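You operate a simulated robot arm through the tools that you are given. There is no shell and no other tool.

The job below is to be done with a simulated two-armed robot. You get a single attempt, and the scene is never put back.

JOB
Swap the grey stand's rod for the one with the yellow tip and drop the rod clamp over it.
Fine: the rod with the blue tip goes into the free well of the rod rack; the grey stand knob ends tight; leave the other rod and clamps. Where these are worked on the way, their far stop is far enough and under half their travel is too little: grey stand knob.

The check looks at the end state, three seconds after you hand in, the way a careful person would. Anything else that was tipped, shoved, dropped, spilled or broken makes it a failure.

ROBOT AND FRAMES
Two 6-joint arms with fingered hands on one trunk that stands fixed in place. Base frame: the origin is at the foot of the trunk, x ahead of it, y to its left, z up. Units: mm, degrees, N and s.
The left shoulder is at [20, 157, 829], the right one opposite. With the tool pointing down near the work surface each hand reaches from about 340 to 840 mm from the base axis, measured 20 degrees to its own side. Payload 4.1 kg a hand.
Tool frame (each hand has its own): the origin (TCP) lies between the finger pads and is the grasp point; the fingertips stand 33 mm ahead of it; z points along the fingers, y is the line along which they close. The gripper opens to 112 mm; its body begins 39 mm behind the TCP. The gripper is a hand of 4 fingers: y runs from the thumb to the fingers, the wrist lies at [-16, -118, -200] in the tool frame, and closing takes about 1.5 s.
Orientation is that of the tool frame in the base frame, as a unit quaternion [x, y, z, w]. With the fingers straight down and the wrist toward the robot, the tool's x, y and z point along [0, 1, 0], [1, 0, 0] and [0, 0, -1] of the base frame.

CONTROLS
- The arms move only by the tool jog_arm. It takes "left_motion", "right_motion" or both (then of equal length, played together; a hand with none holds still); each is text: rows parted by semicolons, each of 7 numbers parted by spaces: the shift along the base's x, y, z in units of 300 mm (1.0 is 300 mm), then the turn, a rotation vector about the base's x, y, z in units of 45 degrees (1.0 is 45 degrees), then the gripper command, from -1 (shut) to 1 (fully open), values between in proportion. In form: tx ty tz rx ry rz claw; .... A call has 1 to 20 rows; each row is the pose to reach, as a shift and turn from the pose commanded when the call began. A call with a number of a shift or a turn outside -1 to 1 is refused whole. Each row takes 0.2 s and may step no farther than 50 mm and 8.6 degrees from the row before; otherwise, or with a gripper value out of range, the whole call is refused. Where a pose cannot be reached the arm comes as near as it can. A force on the tool above 70 N (or 10 N above the force at the start of the call, whichever is more), or a blocked arm, ends the call early, and 0.2 s more pass. The fingers move at their own pace (about 72 mm/s each) and stop on an object; they squeeze with about 24 N. The grip force told is the motor's: it shows also when the fingers shut on nothing. Time passes only in rows, and 0.2 s behind the last, so rows that repeat a pose let the fingers close. It gives the time, the measured TCP pose, the force on the tool (base axes), the opening and the grip force at its end, in the units of the frame above (readings bear some noise), with the torque about the TCP (base axes, N m) and any sound that the robot's microphone picked up.
- Cameras (640 x 400 px; columns grow to the right, rows downward): "scene" is now at [61.3, -19.5, 1471.8]; the picture's right is [-0.20, -0.98, 0.00], its down [-0.47, 0.10, -0.88] and it looks along [0.86, -0.18, -0.48] (base axes); focal length 253 px, centre (320, 200). "left" rides on the left gripper at [-66, -89, -130] in its tool frame; the picture's right is [-0.79, -0.29, 0.54], its down [0.55, -0.71, 0.44] and it looks along [0.26, 0.64, 0.72] (tool axes); focal length 247 px, centre (320, 200). "right" rides on the right gripper at [66, -89, -130] in its tool frame; the picture's right is [-0.79, 0.29, -0.54], its down [-0.55, -0.71, 0.44] and it looks along [-0.26, 0.64, 0.72] (tool axes); focal length 247 px, centre (320, 200). There is no depth. A picture from a camera that has moved, and an enlarged one, comes with that camera's place and axes in the base frame and with its lens.
- grab_frame(camera): a new picture of that camera. The clock stands still meanwhile.
- grasp_type(shape, hand): the hand has 4 fingers and takes this shape, open, in about a second: jaw (thumb against the fingers, like two jaws); tri (thumb and two fingers); tip (a fingertip pinch); poke (one finger out to press); point (the index stretched); flat (the hand flat); cup (the hand cupped); fist (a fist). The gripper value then closes the fingers along that shape, each until it touches; the sizes above hold for jaw. It gives what a move gives, with no picture.
- turn_head(pan, tilt): turns the head with the scene camera to pan (to the left, within 86 degrees either way) and tilt (down, from -29 to 69), counted from straight ahead of the robot. It gives what a move gives.
- close_up(camera, box): a new picture of the part [left, top, right, bottom] of that camera's present view, enlarged. The clock stands still meanwhile.
- job_done(): hands the job in; it is judged then, once.

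Places have to be worked out from the pictures, the camera data and where the tool is seen. Open the grippers and draw the arms clear of the work before you hand the job in, unless the task says otherwise.

The tools are called after "Request:" as name(argument=value, ...) on one line, values as JSON. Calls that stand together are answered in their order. jog_arm: Moves the arms, as the interface text tells. Its arguments: {"type":"object","properties":{"left_motion":{"type":"string"},"right_motion":{"type":"string"}},"required":[]} The other tools are called the same way: grasp_type (shape, hand) gives the hand a shape; turn_head (pan, tilt) turns the head that bears the scene camera; grab_frame (camera) takes a picture; close_up (camera, box) takes an enlarged picture of a part of a camera's view; job_done () hands the job in.

At the start:

```text
time_s: 0.0
left_position: [313.6, 65.1, 1360.4]
left_tcp_rot: [0.754, 0.657, 0.001, 0.0]
left_wrist_force: [-0.6, 0.8, 0.2]
left_ft_torque: [0.02, 0.02, 0.02]
left_finger_gap: 111.8
left_grip_force: 0.0
left_shape: jaw
right_position: [335.6, -205.9, 1332.9]
right_tcp_rot: [0.754, 0.657, 0.0, 0.0]
right_wrist_force: [0.3, 0.6, 0.1]
right_ft_torque: [0.02, -0.03, 0.0]
right_finger_gap: 111.5
right_grip_force: 0.0
right_shape: jaw
head pan, tilt (commanded): [-11.8, 28.7]
```

scene: 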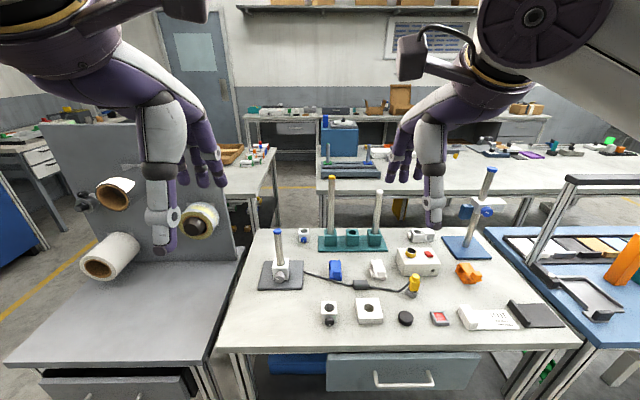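
right: 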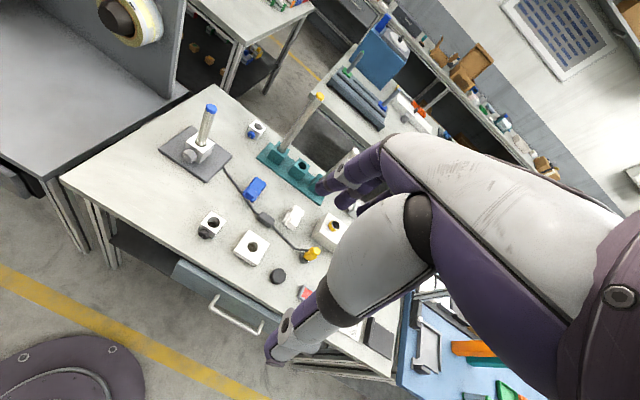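
left: 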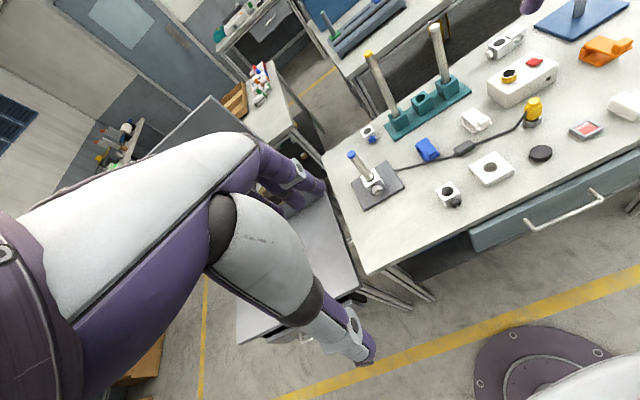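

I start by looking closer at the stand, the rack and the clamps before moving anything.

Request:
close_up(camera="scene", box=[240, 160, 400, 260])

Request:
close_up(camera="scene", box=[240, 250, 400, 350])

Request:
close_up(camera="left", box=[320, 20, 560, 220])

Request:
close_up(camera="scene", box=[380, 160, 540, 260])

```text
4.00 times, centred on (320, 210) of scene
camera zoom: at [61.3, -19.5, 1471.8], right [-0.2, -0.98, 0.0], down [-0.47, 0.1, -0.88], along [0.86, -0.18, -0.48], focal length 1012 px, centre (320, 160)
```

zoom: 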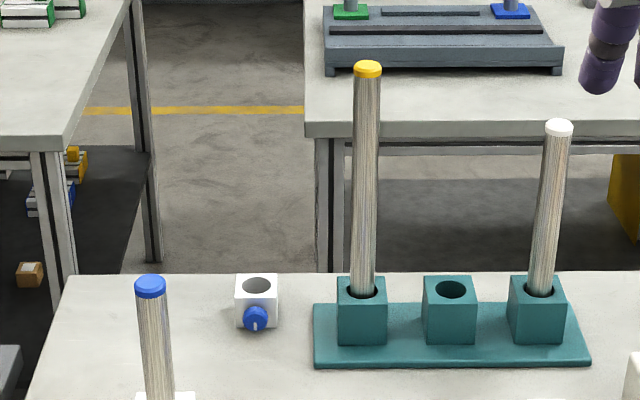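

```text
4.00 times, centred on (320, 300) of scene
camera zoom: at [61.3, -19.5, 1471.8], right [-0.2, -0.98, 0.0], down [-0.47, 0.1, -0.88], along [0.86, -0.18, -0.48], focal length 1012 px, centre (320, -200)
```

zoom: 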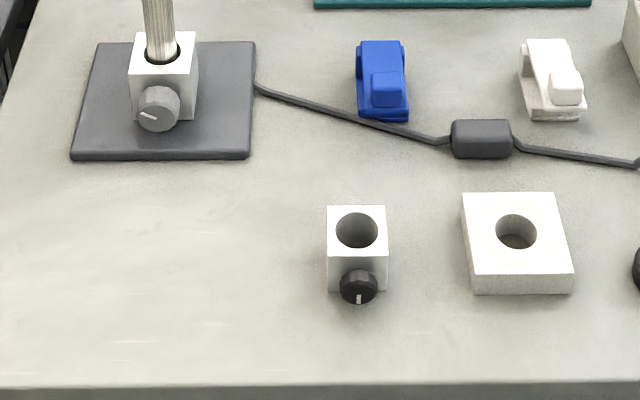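

```text
2.00 times, centred on (440, 120) of left
camera zoom: at [215.3, 13.1, 1490.6], right [-0.39, -0.75, -0.54], down [-0.63, 0.65, -0.44], along [0.67, 0.17, -0.72], focal length 494 px, centre (80, 360)
```

zoom: 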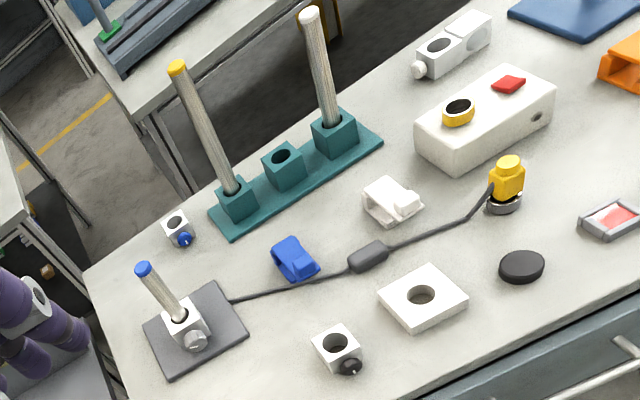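

```text
4.00 times, centred on (460, 210) of scene
camera zoom: at [61.3, -19.5, 1471.8], right [-0.2, -0.98, 0.0], down [-0.47, 0.1, -0.88], along [0.86, -0.18, -0.48], focal length 1012 px, centre (-240, 160)
```

zoom: 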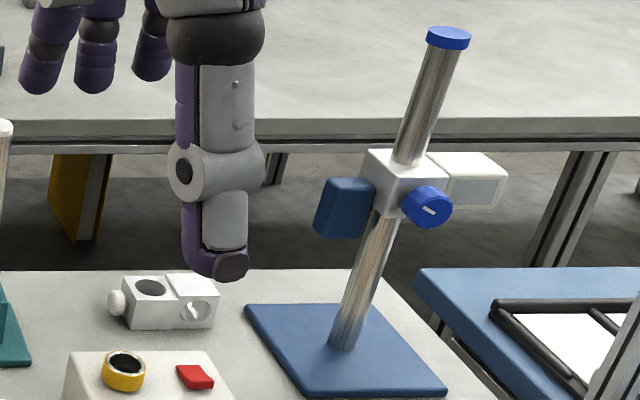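

The scene shows several clamp-like parts, so I'm zooming in further to tell them apart.

Request:
close_up(camera="scene", box=[284, 220, 324, 245])

Request:
close_up(camera="scene", box=[310, 290, 390, 340])

Request:
close_up(camera="scene", box=[396, 220, 476, 270])

Request:
close_up(camera="scene", box=[250, 225, 330, 295])

Request:
close_up(camera="left", box=[320, 120, 420, 210])

Request:
close_up(camera="left", box=[470, 20, 570, 90])

```text
16.00 times, centred on (304, 232) of scene
camera zoom: at [61.3, -19.5, 1471.8], right [-0.2, -0.98, 0.0], down [-0.47, 0.1, -0.88], along [0.86, -0.18, -0.48], focal length 4050 px, centre (576, -320)
```

zoom: 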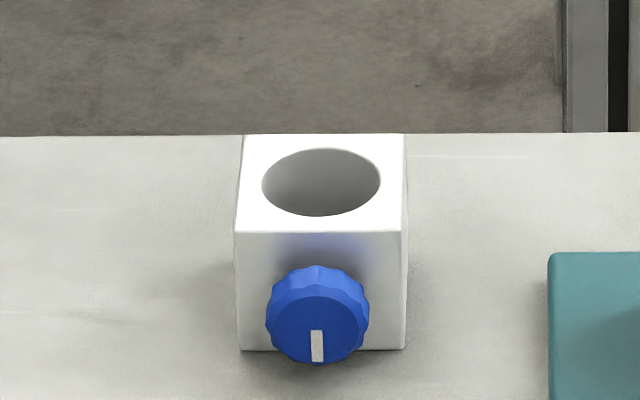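

```text
8.00 times, centred on (350, 315) of scene
camera zoom: at [61.3, -19.5, 1471.8], right [-0.2, -0.98, 0.0], down [-0.47, 0.1, -0.88], along [0.86, -0.18, -0.48], focal length 2025 px, centre (80, -720)
```

zoom: 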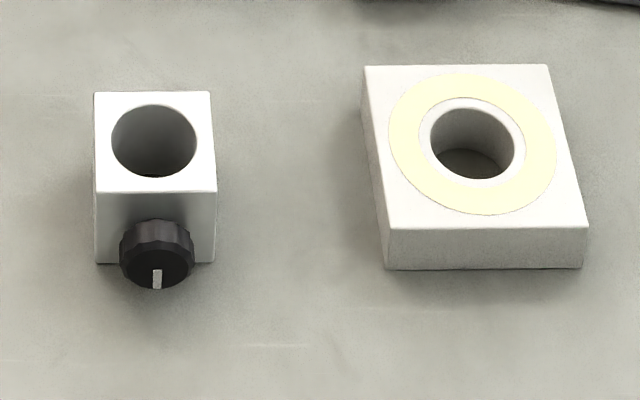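

```text
8.00 times, centred on (436, 245) of scene
camera zoom: at [61.3, -19.5, 1471.8], right [-0.2, -0.98, 0.0], down [-0.47, 0.1, -0.88], along [0.86, -0.18, -0.48], focal length 2025 px, centre (-608, -160)
```

zoom: 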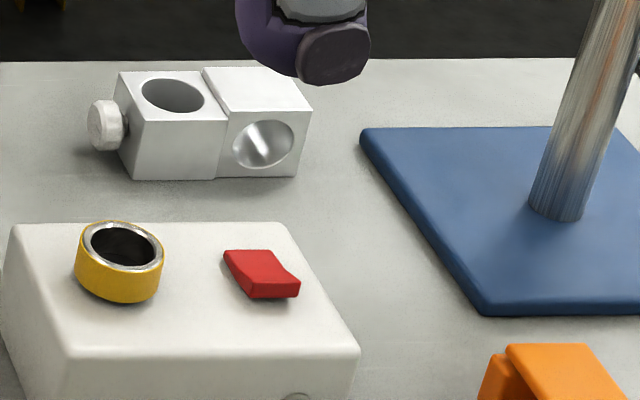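

```text
5.71 times, centred on (290, 260) of scene
camera zoom: at [61.3, -19.5, 1471.8], right [-0.2, -0.98, 0.0], down [-0.47, 0.1, -0.88], along [0.86, -0.18, -0.48], focal length 1446 px, centre (491, -143)
```

zoom: 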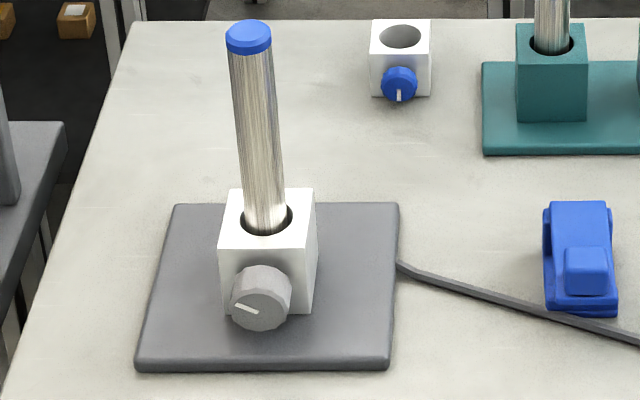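

```text
4.44 times, centred on (370, 165) of left
camera zoom: at [215.3, 13.1, 1490.6], right [-0.39, -0.75, -0.54], down [-0.63, 0.65, -0.44], along [0.67, 0.17, -0.72], focal length 1098 px, centre (98, 356)
```

zoom: 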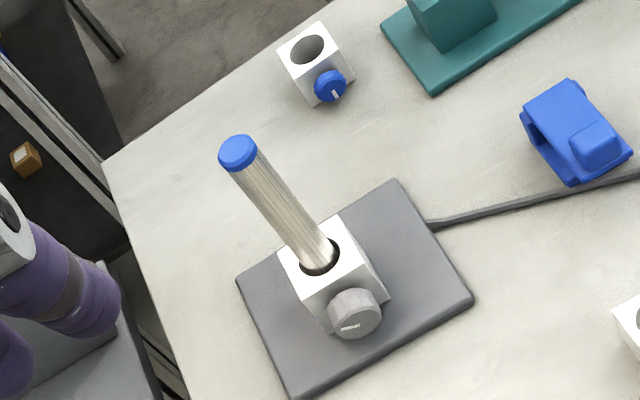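

```text
5.71 times, centred on (520, 55) of left
camera zoom: at [215.3, 13.1, 1490.6], right [-0.39, -0.75, -0.54], down [-0.63, 0.65, -0.44], along [0.67, 0.17, -0.72], focal length 1411 px, centre (-823, 1029)
```

zoom: 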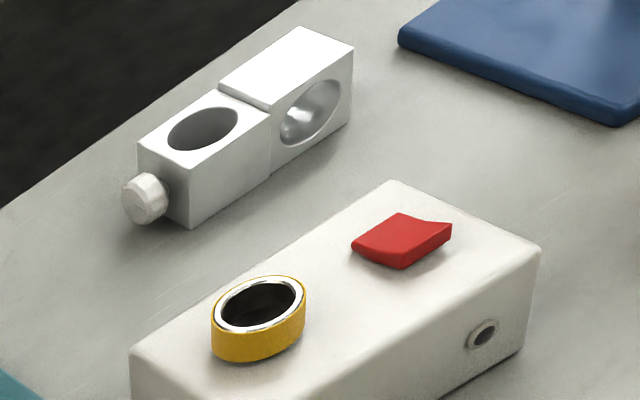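

From the two views I judge the grey stand at about (724, -20) with its block top near z≈870, and the rack near x≈830, y≈-310. I lower the left hand in free air to get a better baseline for measuring.

Request:
jog_arm(left_motion="0.06 0 -0.12 0 0 0 1; 0.12 0 -0.25 0 0 0 1; 0.18 0 -0.38 0 0 0 1; 0.24 0 -0.5 0 0 0 1; 0.3 0 -0.62 0 0 0 1; 0.36 0 -0.74 0 0 0 1; 0.42 0 -0.86 0 0 0 1; 0.45 0 -0.95 0 0 0 1; 0.45 0 -0.95 0 0 0 1")

Request:
grab_frame(camera="left")

Request:
grab_frame(camera="scene")

```text
time_s: 2.0
left_position: [448.3, 66.2, 1074.6]
left_tcp_rot: [0.755, 0.656, -0.001, 0.0]
left_wrist_force: [-0.6, 0.0, 0.7]
left_ft_torque: [0.01, 0.02, -0.02]
left_finger_gap: 111.6
left_grip_force: 0.0
left_shape: jaw
right_position: [334.6, -205.8, 1332.2]
right_tcp_rot: [0.754, 0.657, -0.001, 0.0]
right_wrist_force: [-0.4, 0.3, -0.2]
right_ft_torque: [-0.01, 0.01, 0.02]
right_finger_gap: 111.6
right_grip_force: 0.1
right_shape: jaw
head pan, tilt (commanded): [-11.8, 28.7]
```

```text
taken
camera left: at [349.5, 13.8, 1205.4], right [-0.39, -0.75, -0.54], down [-0.63, 0.65, -0.44], along [0.67, 0.17, -0.72], focal length 247 px, centre (320, 200)
```

left: 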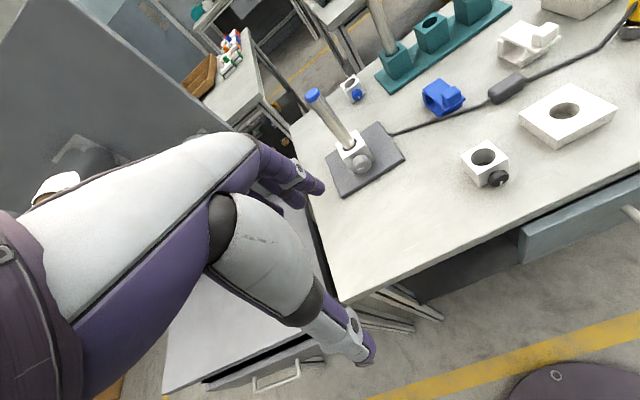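

```text
taken
camera scene: at [61.3, -19.5, 1471.8], right [-0.2, -0.98, 0.0], down [-0.47, 0.1, -0.88], along [0.86, -0.18, -0.48], focal length 253 px, centre (320, 200)
```

scene: 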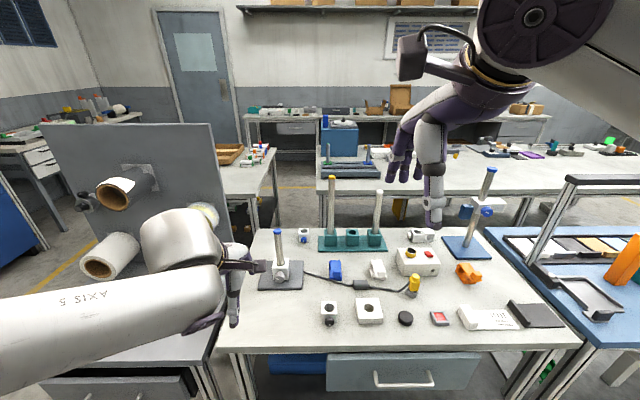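

The left hand now gives a much wider baseline; I take close-ups for triangulation.

Request:
close_up(camera="left", box=[300, 60, 460, 220])

Request:
close_up(camera="left", box=[440, 70, 640, 200])

Request:
close_up(camera="left", box=[330, 0, 530, 110])

Request:
close_up(camera="scene", box=[240, 160, 400, 260])

```text
2.50 times, centred on (380, 140) of left
camera zoom: at [349.5, 13.8, 1205.4], right [-0.39, -0.75, -0.54], down [-0.63, 0.65, -0.44], along [0.67, 0.17, -0.72], focal length 617 px, centre (170, 350)
```

zoom: 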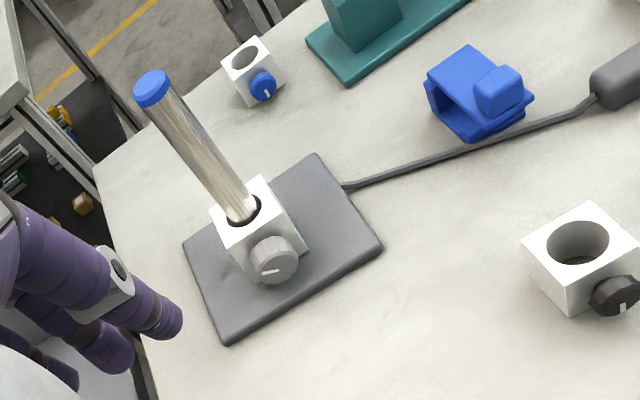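

```text
3.08 times, centred on (540, 135) of left
camera zoom: at [349.5, 13.8, 1205.4], right [-0.39, -0.75, -0.54], down [-0.63, 0.65, -0.44], along [0.67, 0.17, -0.72], focal length 760 px, centre (-357, 400)
```

zoom: 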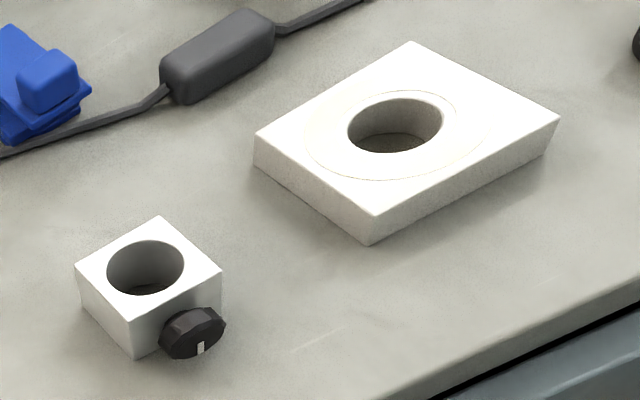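

```text
3.20 times, centred on (430, 55) of left
camera zoom: at [349.5, 13.8, 1205.4], right [-0.39, -0.75, -0.54], down [-0.63, 0.65, -0.44], along [0.67, 0.17, -0.72], focal length 790 px, centre (-32, 664)
```

zoom: 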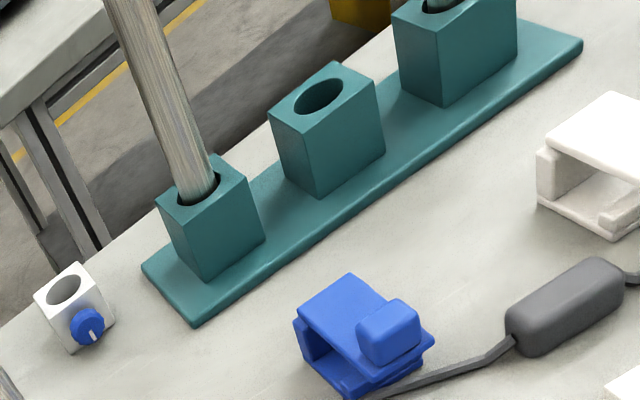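

```text
4.00 times, centred on (320, 210) of scene
camera zoom: at [61.3, -19.5, 1471.8], right [-0.2, -0.98, 0.0], down [-0.47, 0.1, -0.88], along [0.86, -0.18, -0.48], focal length 1012 px, centre (320, 160)
```

zoom: 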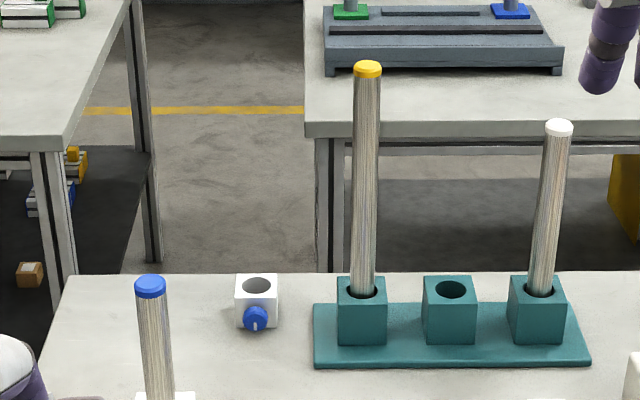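

The views agree to within about 1 cm. I bring the right hand down as well for a closer look at the rack, the clamps and the right side of the table.

Request:
jog_arm(right_motion="0.06 0 -0.12 0 0 0 1; 0.12 0 -0.24 0 0 0 1; 0.18 0 -0.36 0 0 0 1; 0.24 0 -0.48 0 0 0 1; 0.3 0 -0.6 0 0 0 1; 0.36 0 -0.72 0 0 0 1; 0.42 0 -0.84 0 0 0 1; 0.48 0 -0.9 0 0 0 1; 0.48 0 -0.9 0 0 0 1")

Request:
grab_frame(camera="right")

Request:
close_up(camera="right", box=[160, 60, 320, 160])

Request:
close_up(camera="right", box=[320, 60, 480, 160])

```text
time_s: 4.0
left_position: [449.3, 66.0, 1076.1]
left_tcp_rot: [0.754, 0.657, 0.001, 0.0]
left_wrist_force: [-0.3, 0.0, 0.2]
left_ft_torque: [-0.03, 0.0, -0.01]
left_finger_gap: 111.9
left_grip_force: 0.0
left_shape: jaw
right_position: [476.9, -207.3, 1063.1]
right_tcp_rot: [0.754, 0.657, 0.0, 0.001]
right_wrist_force: [-0.1, 0.4, 0.2]
right_ft_torque: [-0.02, 0.01, 0.02]
right_finger_gap: 111.8
right_grip_force: 0.1
right_shape: jaw
head pan, tilt (commanded): [-11.8, 28.7]
```

```text
taken
camera right: at [397.2, -128.4, 1192.7], right [0.17, -0.82, 0.54], down [-0.78, -0.45, -0.44], along [0.6, -0.34, -0.72], focal length 247 px, centre (320, 200)
```

right: 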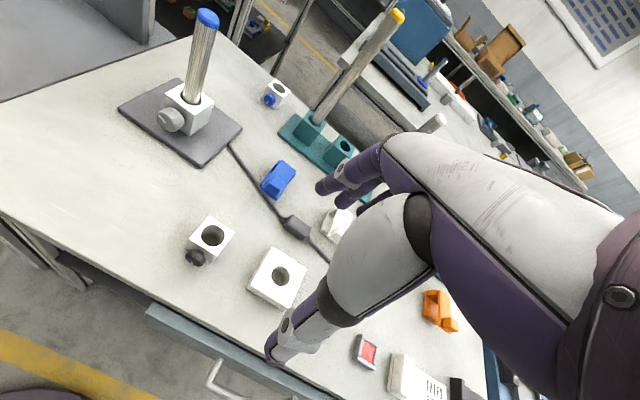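

```text
4.00 times, centred on (240, 110) of right
camera zoom: at [397.2, -128.4, 1192.7], right [0.17, -0.82, 0.54], down [-0.78, -0.45, -0.44], along [0.6, -0.34, -0.72], focal length 988 px, centre (640, 560)
```

zoom: 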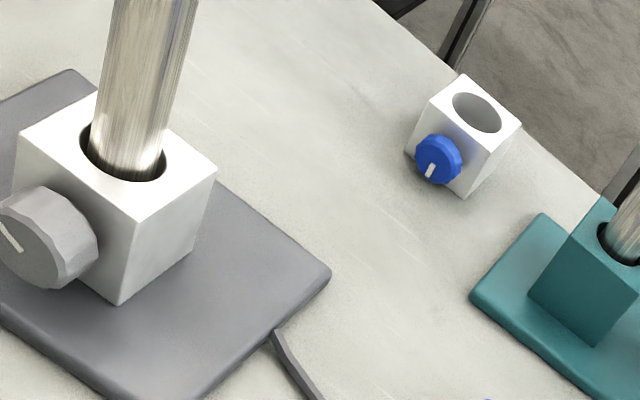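

```text
4.00 times, centred on (400, 110) of right
camera zoom: at [397.2, -128.4, 1192.7], right [0.17, -0.82, 0.54], down [-0.78, -0.45, -0.44], along [0.6, -0.34, -0.72], focal length 988 px, centre (0, 560)
```

zoom: 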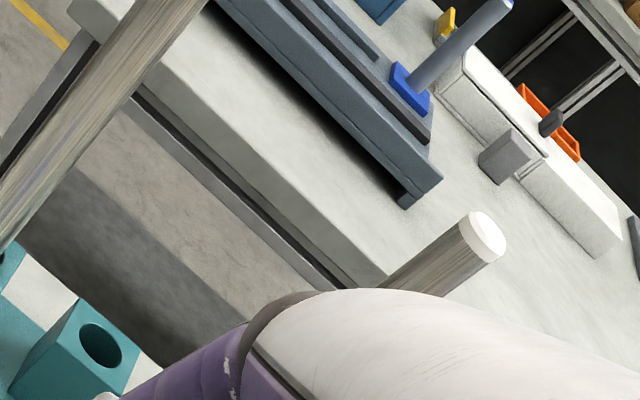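

Triangulation now agrees well: the stand's bore is at about (730, -20, 866), the table at z≈803, the black-knob block at (538, -147) and the blue-knob block far off at (934, -133). I take closer views of the holes and knobs.

Request:
close_up(camera="right", box=[180, 205, 260, 275])

Request:
close_up(camera="right", box=[255, 75, 295, 115])

Request:
close_up(camera="right", box=[115, 60, 245, 170])

Request:
close_up(camera="right", box=[270, 90, 370, 180])

```text
5.71 times, centred on (220, 240) of right
camera zoom: at [397.2, -128.4, 1192.7], right [0.17, -0.82, 0.54], down [-0.78, -0.45, -0.44], along [0.6, -0.34, -0.72], focal length 1411 px, centre (891, -29)
```

zoom: 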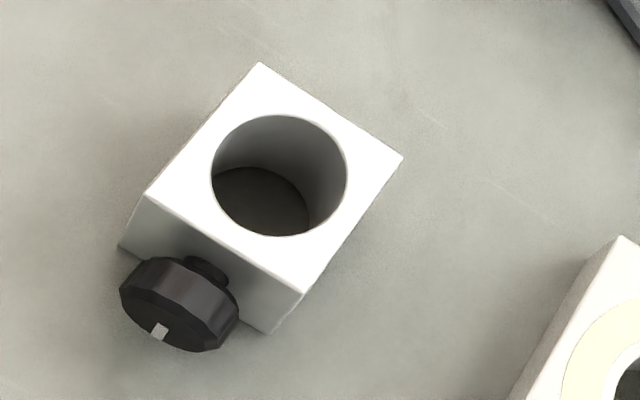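

```text
10.00 times, centred on (275, 95) of right
camera zoom: at [397.2, -128.4, 1192.7], right [0.17, -0.82, 0.54], down [-0.78, -0.45, -0.44], along [0.6, -0.34, -0.72], focal length 2470 px, centre (770, 1250)
```

zoom: 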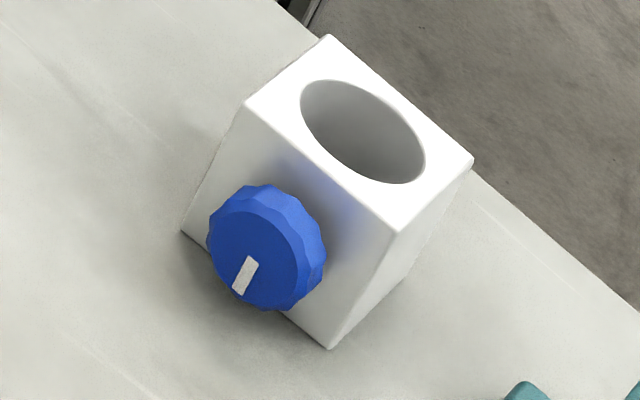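

```text
3.64 times, centred on (180, 115) of right
camera zoom: at [397.2, -128.4, 1192.7], right [0.17, -0.82, 0.54], down [-0.78, -0.45, -0.44], along [0.6, -0.34, -0.72], focal length 898 px, centre (829, 509)
```

zoom: 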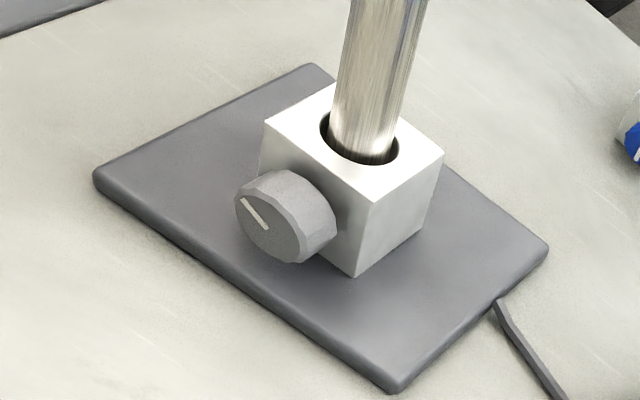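

```text
4.44 times, centred on (320, 135) of right
camera zoom: at [397.2, -128.4, 1192.7], right [0.17, -0.82, 0.54], down [-0.78, -0.45, -0.44], along [0.6, -0.34, -0.72], focal length 1098 px, centre (320, 489)
```

zoom: 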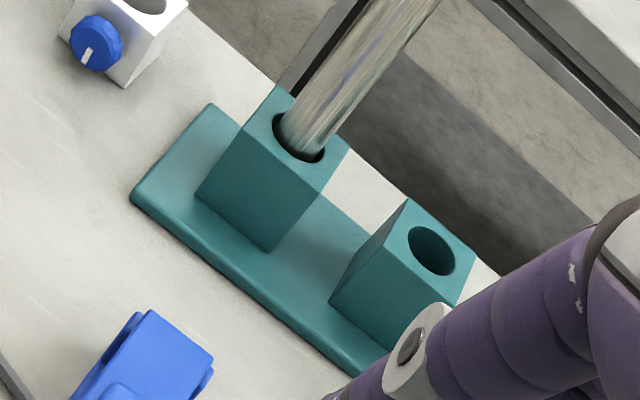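

I need the grey knob's exact place and size, so I zoom in on it in all three cameras.

Request:
close_up(camera="scene", box=[260, 255, 300, 295])

Request:
close_up(camera="right", box=[150, 75, 220, 145])

Request:
close_up(camera="left", box=[320, 115, 400, 205])

```text
10.00 times, centred on (280, 275) of scene
camera zoom: at [61.2, -19.5, 1471.8], right [-0.2, -0.98, 0.0], down [-0.47, 0.1, -0.88], along [0.86, -0.18, -0.48], focal length 2531 px, centre (720, -550)
```

zoom: 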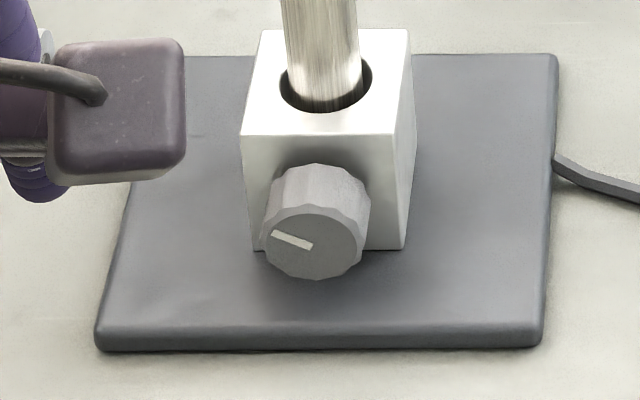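

```text
5.71 times, centred on (185, 110) of right
camera zoom: at [397.2, -128.4, 1192.7], right [0.17, -0.82, 0.54], down [-0.78, -0.45, -0.44], along [0.6, -0.34, -0.72], focal length 1411 px, centre (1091, 714)
```

zoom: 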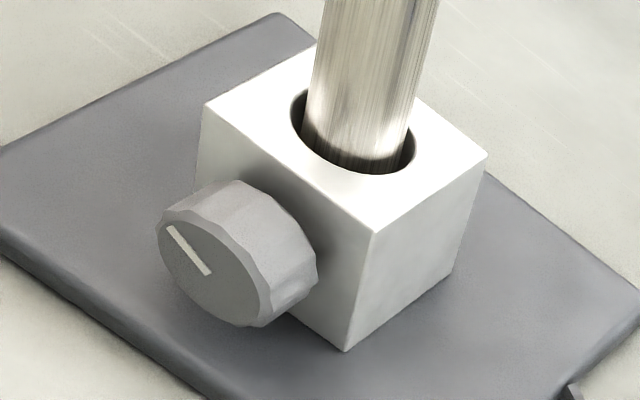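

```text
4.44 times, centred on (360, 160) of left
camera zoom: at [349.4, 13.8, 1205.8], right [-0.39, -0.75, -0.54], down [-0.63, 0.65, -0.44], along [0.67, 0.17, -0.72], focal length 1098 px, centre (142, 378)
```

zoom: 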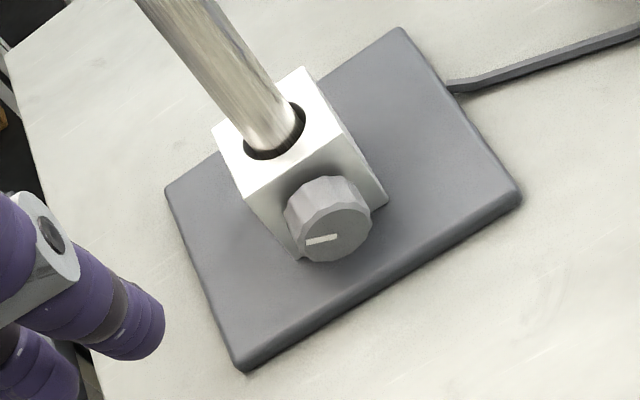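

The knob's front disc centre is at about (674.5, -12, 847), about 34 mm across, and its axis is yawed roughly -9° from x. It sits close to the plate, so I look at how the left hand's narrower shapes appear before choosing one.

Request:
grasp_type(hand="left", shape="tip")

Request:
grab_frame(camera="left")

Request:
grab_frame(camera="right")

```text
time_s: 4.9
left_position: [448.1, 66.2, 1075.1]
left_tcp_rot: [0.754, 0.657, 0.0, 0.0]
left_wrist_force: [-0.8, -0.6, 0.7]
left_ft_torque: [0.0, 0.0, 0.02]
left_finger_gap: 111.7
left_grip_force: 0.0
left_shape: tip
right_position: [477.8, -206.4, 1062.3]
right_tcp_rot: [0.754, 0.657, 0.0, -0.001]
right_wrist_force: [0.5, -0.2, -0.2]
right_ft_torque: [0.0, 0.02, -0.03]
right_finger_gap: 111.7
right_grip_force: 0.0
right_shape: jaw
head pan, tilt (commanded): [-11.8, 28.7]
```

```text
taken
camera left: at [349.5, 13.8, 1205.8], right [-0.39, -0.75, -0.54], down [-0.63, 0.65, -0.44], along [0.67, 0.17, -0.72], focal length 247 px, centre (320, 200)
```

left: 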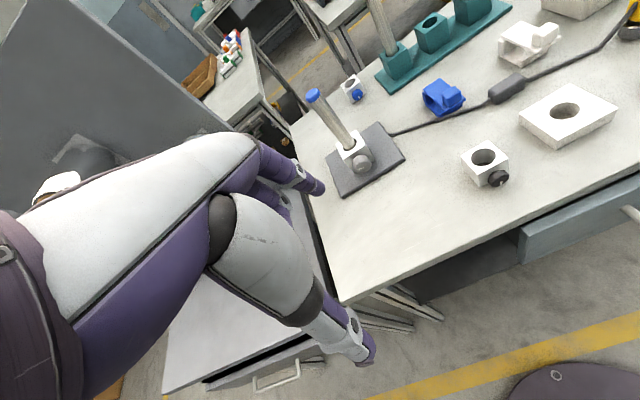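

```text
taken
camera right: at [397.1, -128.3, 1192.9], right [0.17, -0.82, 0.54], down [-0.78, -0.45, -0.44], along [0.6, -0.34, -0.72], focal length 247 px, centre (320, 200)
```

right: 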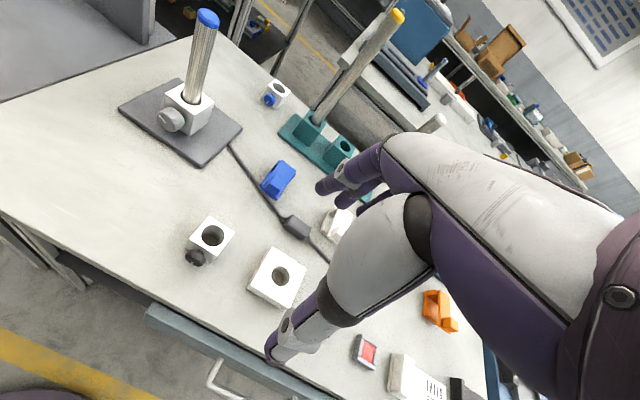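

Tip shape shows one finger forward with the others folded back. I look at the left hand from the scene camera to judge finger thickness.

Request:
close_up(camera="scene", box=[130, 200, 290, 340])

Request:
close_up(camera="left", box=[200, 120, 400, 400])

```text
2.86 times, centred on (210, 270) of scene
camera zoom: at [61.3, -19.5, 1471.8], right [-0.2, -0.98, 0.0], down [-0.47, 0.1, -0.88], along [0.86, -0.18, -0.48], focal length 723 px, centre (634, 0)
```

zoom: 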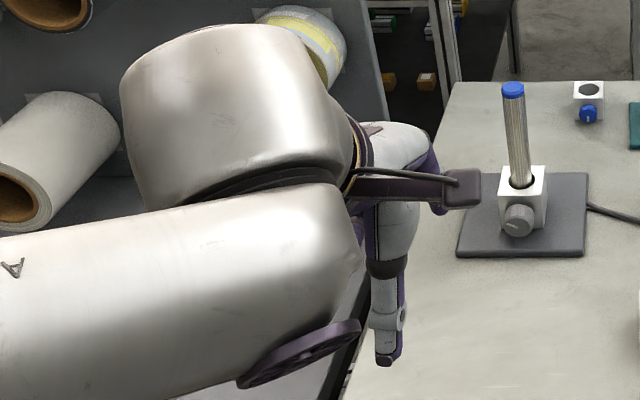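

```text
1.43 times, centred on (300, 260) of left
camera zoom: at [349.5, 13.8, 1205.8], right [-0.39, -0.75, -0.54], down [-0.63, 0.65, -0.44], along [0.67, 0.17, -0.72], focal length 353 px, centre (349, 114)
```

zoom: 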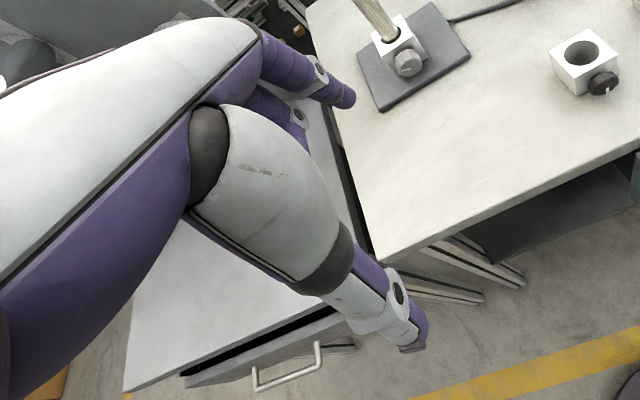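

The tip shape keeps the lower side slim, so I'll use it with the wrist on the left and the spare fingers above. I turn the left hand -90° about vertical, in free air, in two calls.

Request:
jog_arm(left_motion="0 0.03 0.03 0 0 -0.17 0.6; 0 0.06 0.06 0 0 -0.34 0.6; 0 0.1 0.1 0 0 -0.51 0.6; 0 0.1 0.1 0 0 -0.68 0.6; 0 0.1 0.1 0 0 -0.85 0.6; 0 0.1 0.1 0 0 -1 0.6; 0 0.1 0.1 0 0 -1 0.6")

Request:
jog_arm(left_motion="0 0 0 0 0 -0.17 0.6; 0 0 0 0 0 -0.34 0.6; 0 0 0 0 0 -0.51 0.6; 0 0 0 0 0 -0.68 0.6; 0 0 0 0 0 -0.85 0.6; 0 0 0 0 0 -1 0.6; 0 0 0 0 0 -1 0.6")

Request:
grab_frame(camera="scene")

Request:
grab_frame(camera="left")

```text
time_s: 6.5
left_position: [448.5, 95.2, 1105.6]
left_tcp_rot: [0.948, 0.317, 0.0, 0.0]
left_wrist_force: [-0.7, -0.2, -0.8]
left_ft_torque: [0.01, 0.03, 0.0]
left_finger_gap: 89.7
left_grip_force: 0.1
left_shape: tip
right_position: [477.9, -206.0, 1062.0]
right_tcp_rot: [0.754, 0.657, 0.001, 0.0]
right_wrist_force: [0.4, 0.6, 0.9]
right_ft_torque: [-0.02, -0.01, 0.03]
right_finger_gap: 112.0
right_grip_force: 0.0
right_shape: jaw
head pan, tilt (commanded): [-11.8, 28.7]
```

```text
time_s: 8.1
left_position: [450.3, 95.1, 1104.8]
left_tcp_rot: [0.998, -0.07, 0.0, 0.0]
left_wrist_force: [0.1, -0.7, -0.4]
left_ft_torque: [0.01, 0.0, -0.03]
left_finger_gap: 89.7
left_grip_force: 0.1
left_shape: tip
right_position: [478.6, -205.9, 1062.9]
right_tcp_rot: [0.754, 0.657, 0.0, 0.0]
right_wrist_force: [0.1, 0.4, 0.1]
right_ft_torque: [0.01, -0.03, -0.03]
right_finger_gap: 111.8
right_grip_force: 0.1
right_shape: jaw
head pan, tilt (commanded): [-11.8, 28.7]
```

```text
taken
camera scene: at [61.3, -19.5, 1471.8], right [-0.2, -0.98, 0.0], down [-0.47, 0.1, -0.88], along [0.86, -0.18, -0.48], focal length 253 px, centre (320, 200)
```

scene: 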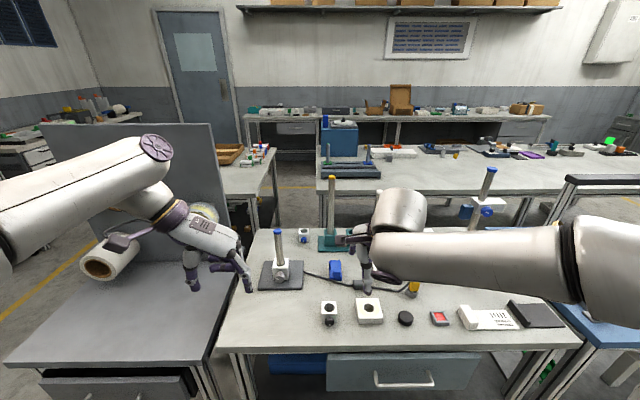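

```text
taken
camera left: at [394.7, 193.6, 1235.5], right [-0.74, 0.39, -0.54], down [0.65, 0.63, -0.44], along [0.17, -0.67, -0.72], focal length 247 px, centre (320, 200)
```

left: 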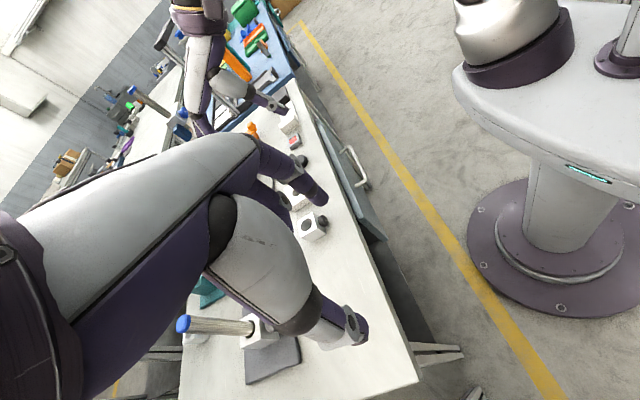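

The left hand now has its wrist to the left as wanted. I zoom in on it to see the finger layout.

Request:
close_up(camera="scene", box=[160, 210, 270, 300])

Request:
close_up(camera="scene", box=[320, 180, 440, 300])

```text
4.44 times, centred on (215, 255) of scene
camera zoom: at [61.3, -19.5, 1471.8], right [-0.2, -0.98, 0.0], down [-0.47, 0.1, -0.88], along [0.86, -0.18, -0.48], focal length 1125 px, centre (787, -44)
```

zoom: 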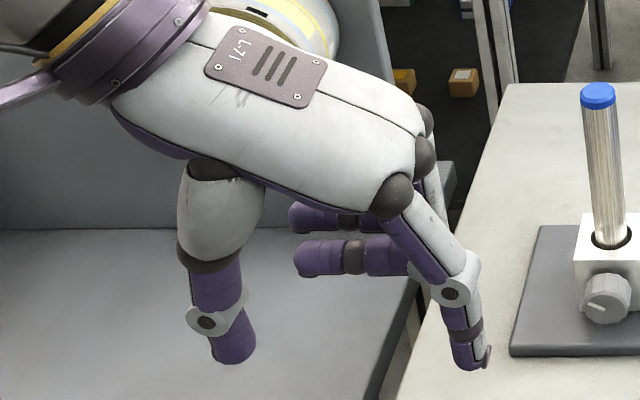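

```text
3.33 times, centred on (380, 240) of scene
camera zoom: at [61.3, -19.5, 1471.8], right [-0.2, -0.98, 0.0], down [-0.47, 0.1, -0.88], along [0.86, -0.18, -0.48], focal length 844 px, centre (120, 67)
```

zoom: 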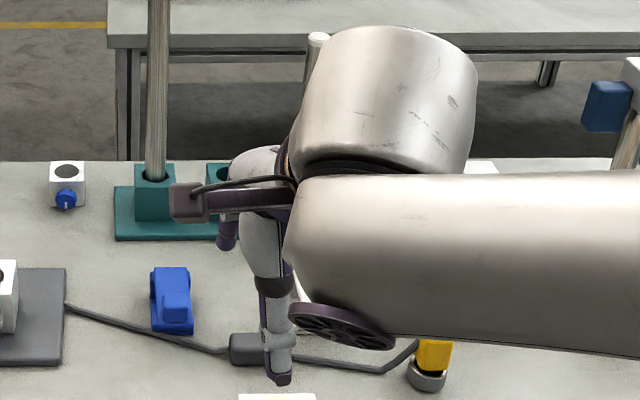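

Clear view: index and thumb oppose, with the other fingers curled away. I tilt the hand 45° nose-up so the fingers point forward and down, while moving toward a stand-off in front of the knob.

Request:
jog_arm(left_motion="0.067 -0.036 -0.069 -0.02 -0.141 0 0.6; 0.133 -0.071 -0.138 -0.04 -0.283 0 0.6; 0.2 -0.107 -0.207 -0.06 -0.424 0 0.6; 0.267 -0.143 -0.276 -0.08 -0.566 0 0.6; 0.333 -0.179 -0.345 -0.1 -0.707 0 0.6; 0.4 -0.214 -0.414 -0.12 -0.849 0 0.6; 0.467 -0.25 -0.483 -0.14 -0.99 0 0.4; 0.467 -0.25 -0.483 -0.14 -0.99 0 0.2")

Request:
grab_frame(camera="right")

Request:
grab_frame(camera="scene")

Request:
grab_frame(camera="left")

```text
time_s: 9.9
left_position: [588.8, 20.2, 958.8]
left_tcp_rot: [0.922, -0.064, 0.382, 0.027]
left_wrist_force: [-0.4, -0.2, 0.1]
left_ft_torque: [0.03, 0.01, 0.01]
left_finger_gap: 67.7
left_grip_force: 0.1
left_shape: tip
right_position: [477.7, -207.2, 1062.3]
right_tcp_rot: [0.754, 0.657, 0.001, 0.001]
right_wrist_force: [0.7, 0.4, 0.1]
right_ft_torque: [0.01, 0.0, -0.02]
right_finger_gap: 111.9
right_grip_force: 0.1
right_shape: jaw
head pan, tilt (commanded): [-11.8, 28.7]
```

```text
taken
camera right: at [397.0, -128.3, 1192.9], right [0.17, -0.82, 0.54], down [-0.78, -0.45, -0.44], along [0.6, -0.34, -0.72], focal length 247 px, centre (320, 200)
```

right: 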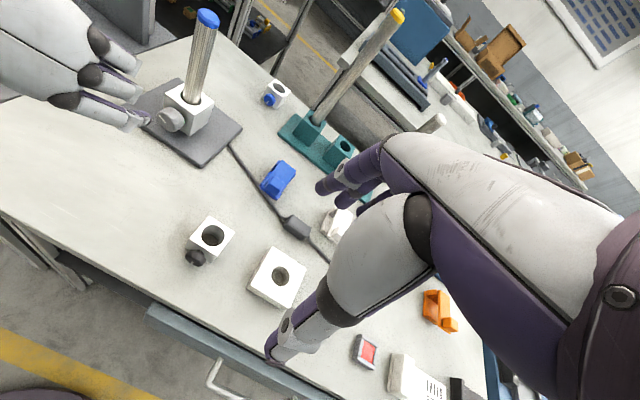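

```text
taken
camera scene: at [61.2, -19.5, 1471.8], right [-0.2, -0.98, 0.0], down [-0.47, 0.1, -0.88], along [0.86, -0.18, -0.48], focal length 253 px, centre (320, 200)
```

scene: 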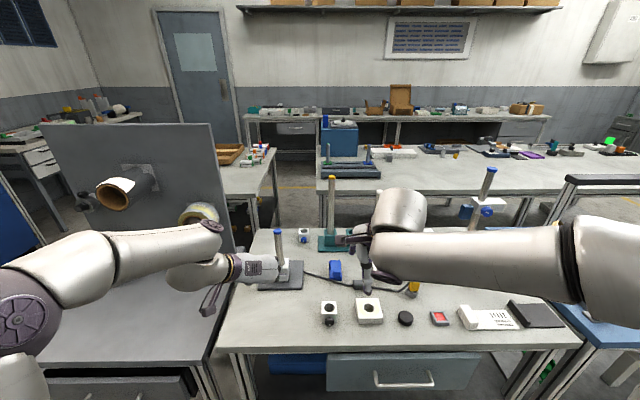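

```text
taken
camera left: at [463.0, 127.6, 1005.2], right [-0.14, 0.31, -0.94], down [0.79, 0.61, 0.08], along [0.6, -0.73, -0.33], focal length 247 px, centre (320, 200)
```

left: 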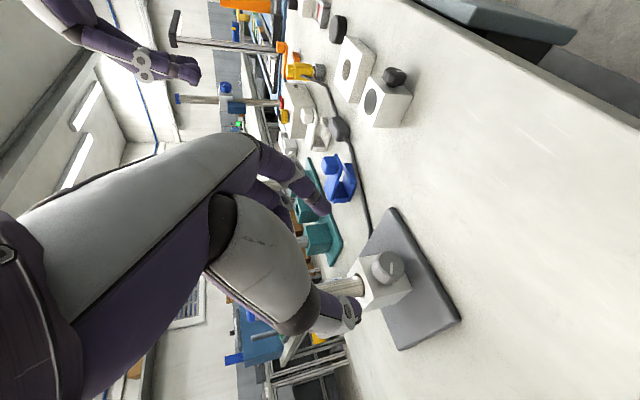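

The hand is tilted as planned and the knob is visible in the left camera. I zoom in to refine its position from this nearer view.

Request:
close_up(camera="left", box=[300, 200, 460, 360])

Request:
close_up(camera="right", box=[60, 40, 240, 180])

```text
2.50 times, centred on (380, 280) of left
camera zoom: at [463.0, 127.6, 1005.2], right [-0.14, 0.31, -0.94], down [0.79, 0.61, 0.08], along [0.6, -0.73, -0.33], focal length 617 px, centre (170, 0)
```

zoom: 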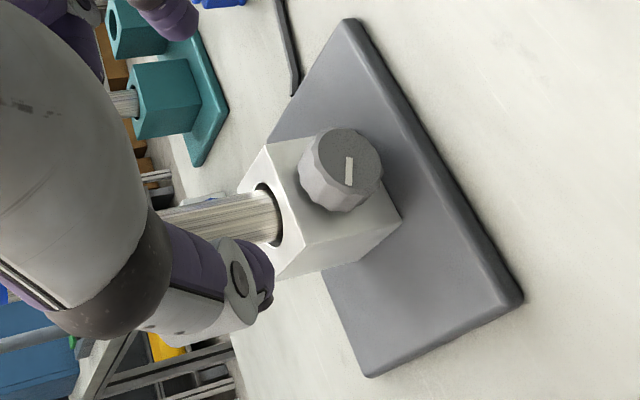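

```text
2.86 times, centred on (150, 110) of right
camera zoom: at [397.0, -128.3, 1192.9], right [0.17, -0.82, 0.54], down [-0.78, -0.45, -0.44], along [0.6, -0.34, -0.72], focal length 706 px, centre (806, 457)
```

zoom: 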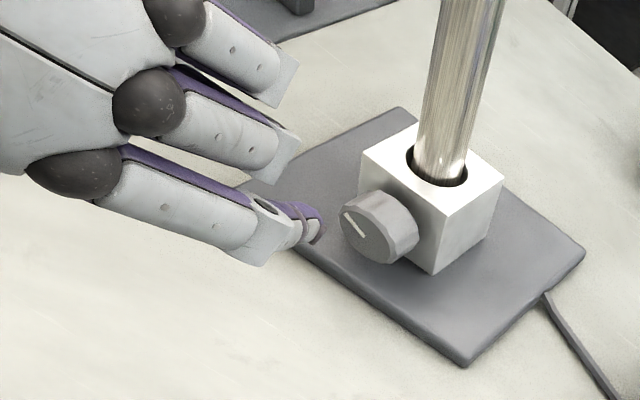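

Refined: the stand is yawed about -11°, with its axis at (730, -20.5) and the knob face at (675, -10, 846). I move to a stand-off 60 mm in front of the knob, rolled 20° so there is room to loosen, with the gap reduced to about 50 mm.

Request:
jog_arm(left_motion="0.017 -0.019 -0.081 0.109 -0.021 -0.017 0; 0.034 -0.038 -0.163 0.218 -0.043 -0.034 -0.1; 0.05 -0.058 -0.244 0.327 -0.064 -0.05 -0.1; 0.067 -0.077 -0.325 0.436 -0.085 -0.067 -0.1; 0.067 -0.077 -0.325 0.436 -0.085 -0.067 -0.1")

Request:
close_up(camera="right", box=[60, 40, 240, 180])

Request:
grab_frame(camera="left")

```text
time_s: 11.1
left_position: [608.2, -1.2, 874.2]
left_tcp_rot: [0.902, -0.141, 0.394, -0.104]
left_wrist_force: [-0.3, -0.6, 0.8]
left_ft_torque: [0.0, -0.02, 0.03]
left_finger_gap: 51.0
left_grip_force: 0.0
left_shape: tip
left hand out of reach, approached as far as the arm can: row 4, 5
right_position: [477.1, -206.6, 1062.8]
right_tcp_rot: [0.754, 0.657, -0.001, 0.0]
right_wrist_force: [0.5, 0.3, 0.3]
right_ft_torque: [0.0, 0.02, 0.01]
right_finger_gap: 111.8
right_grip_force: 0.0
right_shape: jaw
head pan, tilt (commanded): [-11.8, 28.7]
```

```text
2.86 times, centred on (150, 110) of right
camera zoom: at [397.1, -128.3, 1192.9], right [0.17, -0.82, 0.54], down [-0.78, -0.45, -0.44], along [0.6, -0.34, -0.72], focal length 706 px, centre (806, 457)
```

zoom: 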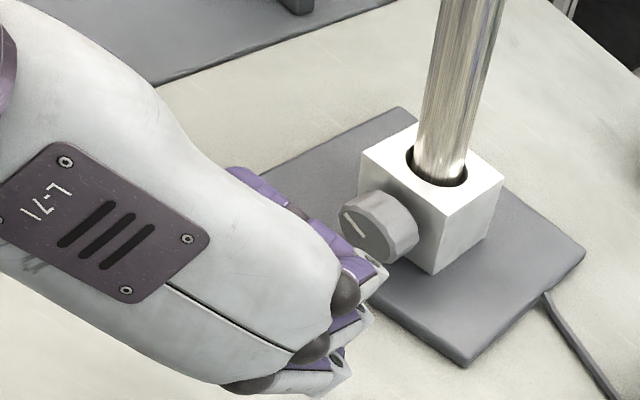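

```text
taken
camera left: at [483.4, 96.1, 943.8], right [-0.07, 0.58, -0.81], down [0.81, 0.51, 0.3], along [0.59, -0.64, -0.5], focal length 247 px, centre (320, 200)
```

left: 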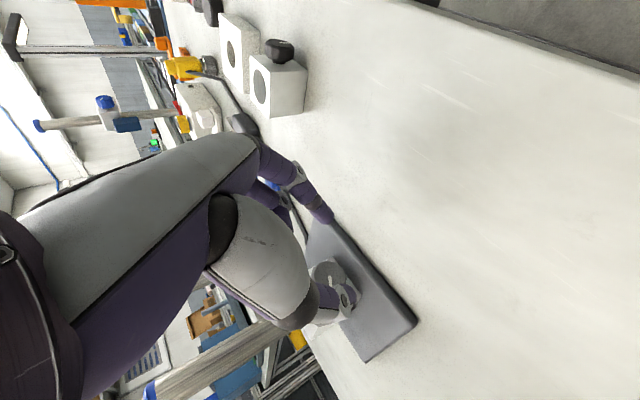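

The arm reports it cannot quite reach that rolled pose (13 mm too high). I test whether the un-rolled orientation reaches the same stand-off.

Request:
jog_arm(left_motion="0.001 0.006 0.003 -0.15 0.03 0 -0.1; 0.002 0.012 0.003 -0.29 0.057 0 -0.1; 0.004 0.018 0.003 -0.436 0.085 0 -0.1; 0.004 0.018 0.003 -0.436 0.085 0 -0.1")

Request:
grab_frame(camera="scene")

```text
time_s: 12.1
left_position: [609.0, 4.9, 876.4]
left_tcp_rot: [0.918, -0.087, 0.385, 0.039]
left_wrist_force: [0.9, 0.4, 0.4]
left_ft_torque: [0.04, 0.03, -0.02]
left_finger_gap: 50.6
left_grip_force: 0.0
left_shape: tip
right_position: [477.7, -205.2, 1061.8]
right_tcp_rot: [0.755, 0.656, 0.0, 0.0]
right_wrist_force: [0.4, -0.9, -0.2]
right_ft_torque: [0.0, 0.02, 0.03]
right_finger_gap: 111.7
right_grip_force: 0.1
right_shape: jaw
head pan, tilt (commanded): [-11.8, 28.7]
```

```text
taken
camera scene: at [61.3, -19.6, 1471.8], right [-0.2, -0.98, 0.0], down [-0.47, 0.1, -0.88], along [0.86, -0.18, -0.48], focal length 253 px, centre (320, 200)
```

scene: 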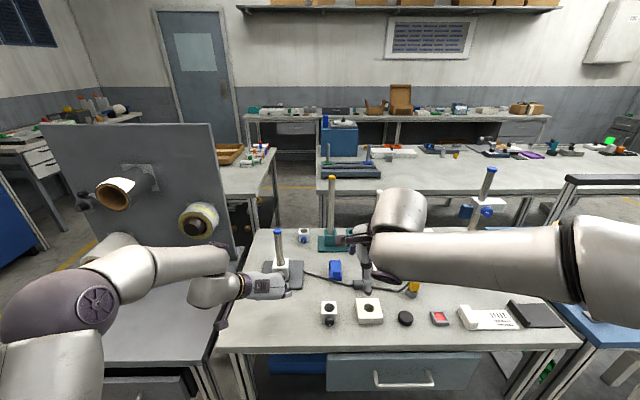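

No reach warning this time; the commanded height carried over from the reached pose. I lower 15 mm with this orientation to see if it gets down.

Request:
jog_arm(left_motion="0 0 -0.025 0 0 0 -0.1; 0 0 -0.05 0 0 0 -0.1; 0 0 -0.05 0 0 0 -0.1")

Request:
close_up(camera="right", box=[60, 40, 240, 180])

Request:
close_up(camera="scene", box=[180, 220, 320, 340])

```text
time_s: 12.9
left_position: [609.1, 3.7, 861.9]
left_tcp_rot: [0.918, -0.087, 0.385, 0.037]
left_wrist_force: [-1.1, -0.5, 1.0]
left_ft_torque: [0.0, -0.01, 0.02]
left_finger_gap: 50.5
left_grip_force: 0.1
left_shape: tip
right_position: [477.6, -205.0, 1062.0]
right_tcp_rot: [0.754, 0.656, -0.001, 0.0]
right_wrist_force: [-0.6, 0.5, -0.4]
right_ft_torque: [-0.03, -0.01, -0.05]
right_finger_gap: 111.7
right_grip_force: 0.1
right_shape: jaw
head pan, tilt (commanded): [-11.8, 28.7]
```

```text
2.86 times, centred on (150, 110) of right
camera zoom: at [397.1, -128.3, 1192.9], right [0.17, -0.82, 0.54], down [-0.78, -0.45, -0.44], along [0.6, -0.34, -0.72], focal length 706 px, centre (806, 457)
```

zoom: 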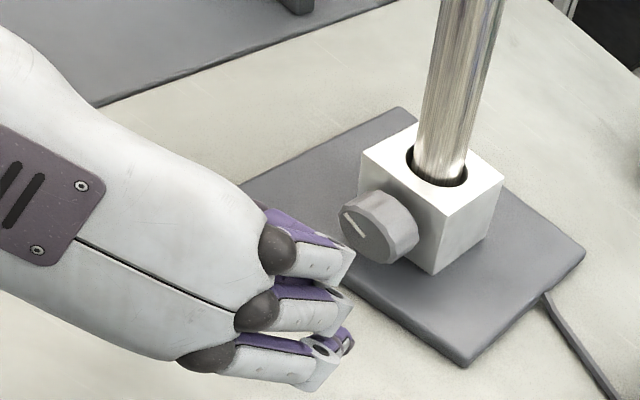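

```text
3.33 times, centred on (250, 280) of scene
camera zoom: at [61.3, -19.5, 1471.8], right [-0.2, -0.98, 0.0], down [-0.47, 0.1, -0.88], along [0.86, -0.18, -0.48], focal length 844 px, centre (553, -67)
```

zoom: 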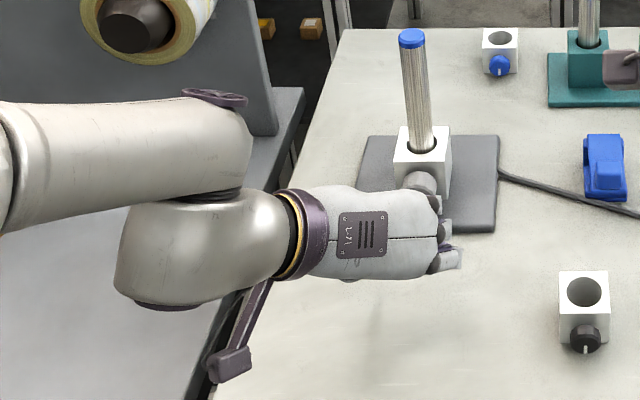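

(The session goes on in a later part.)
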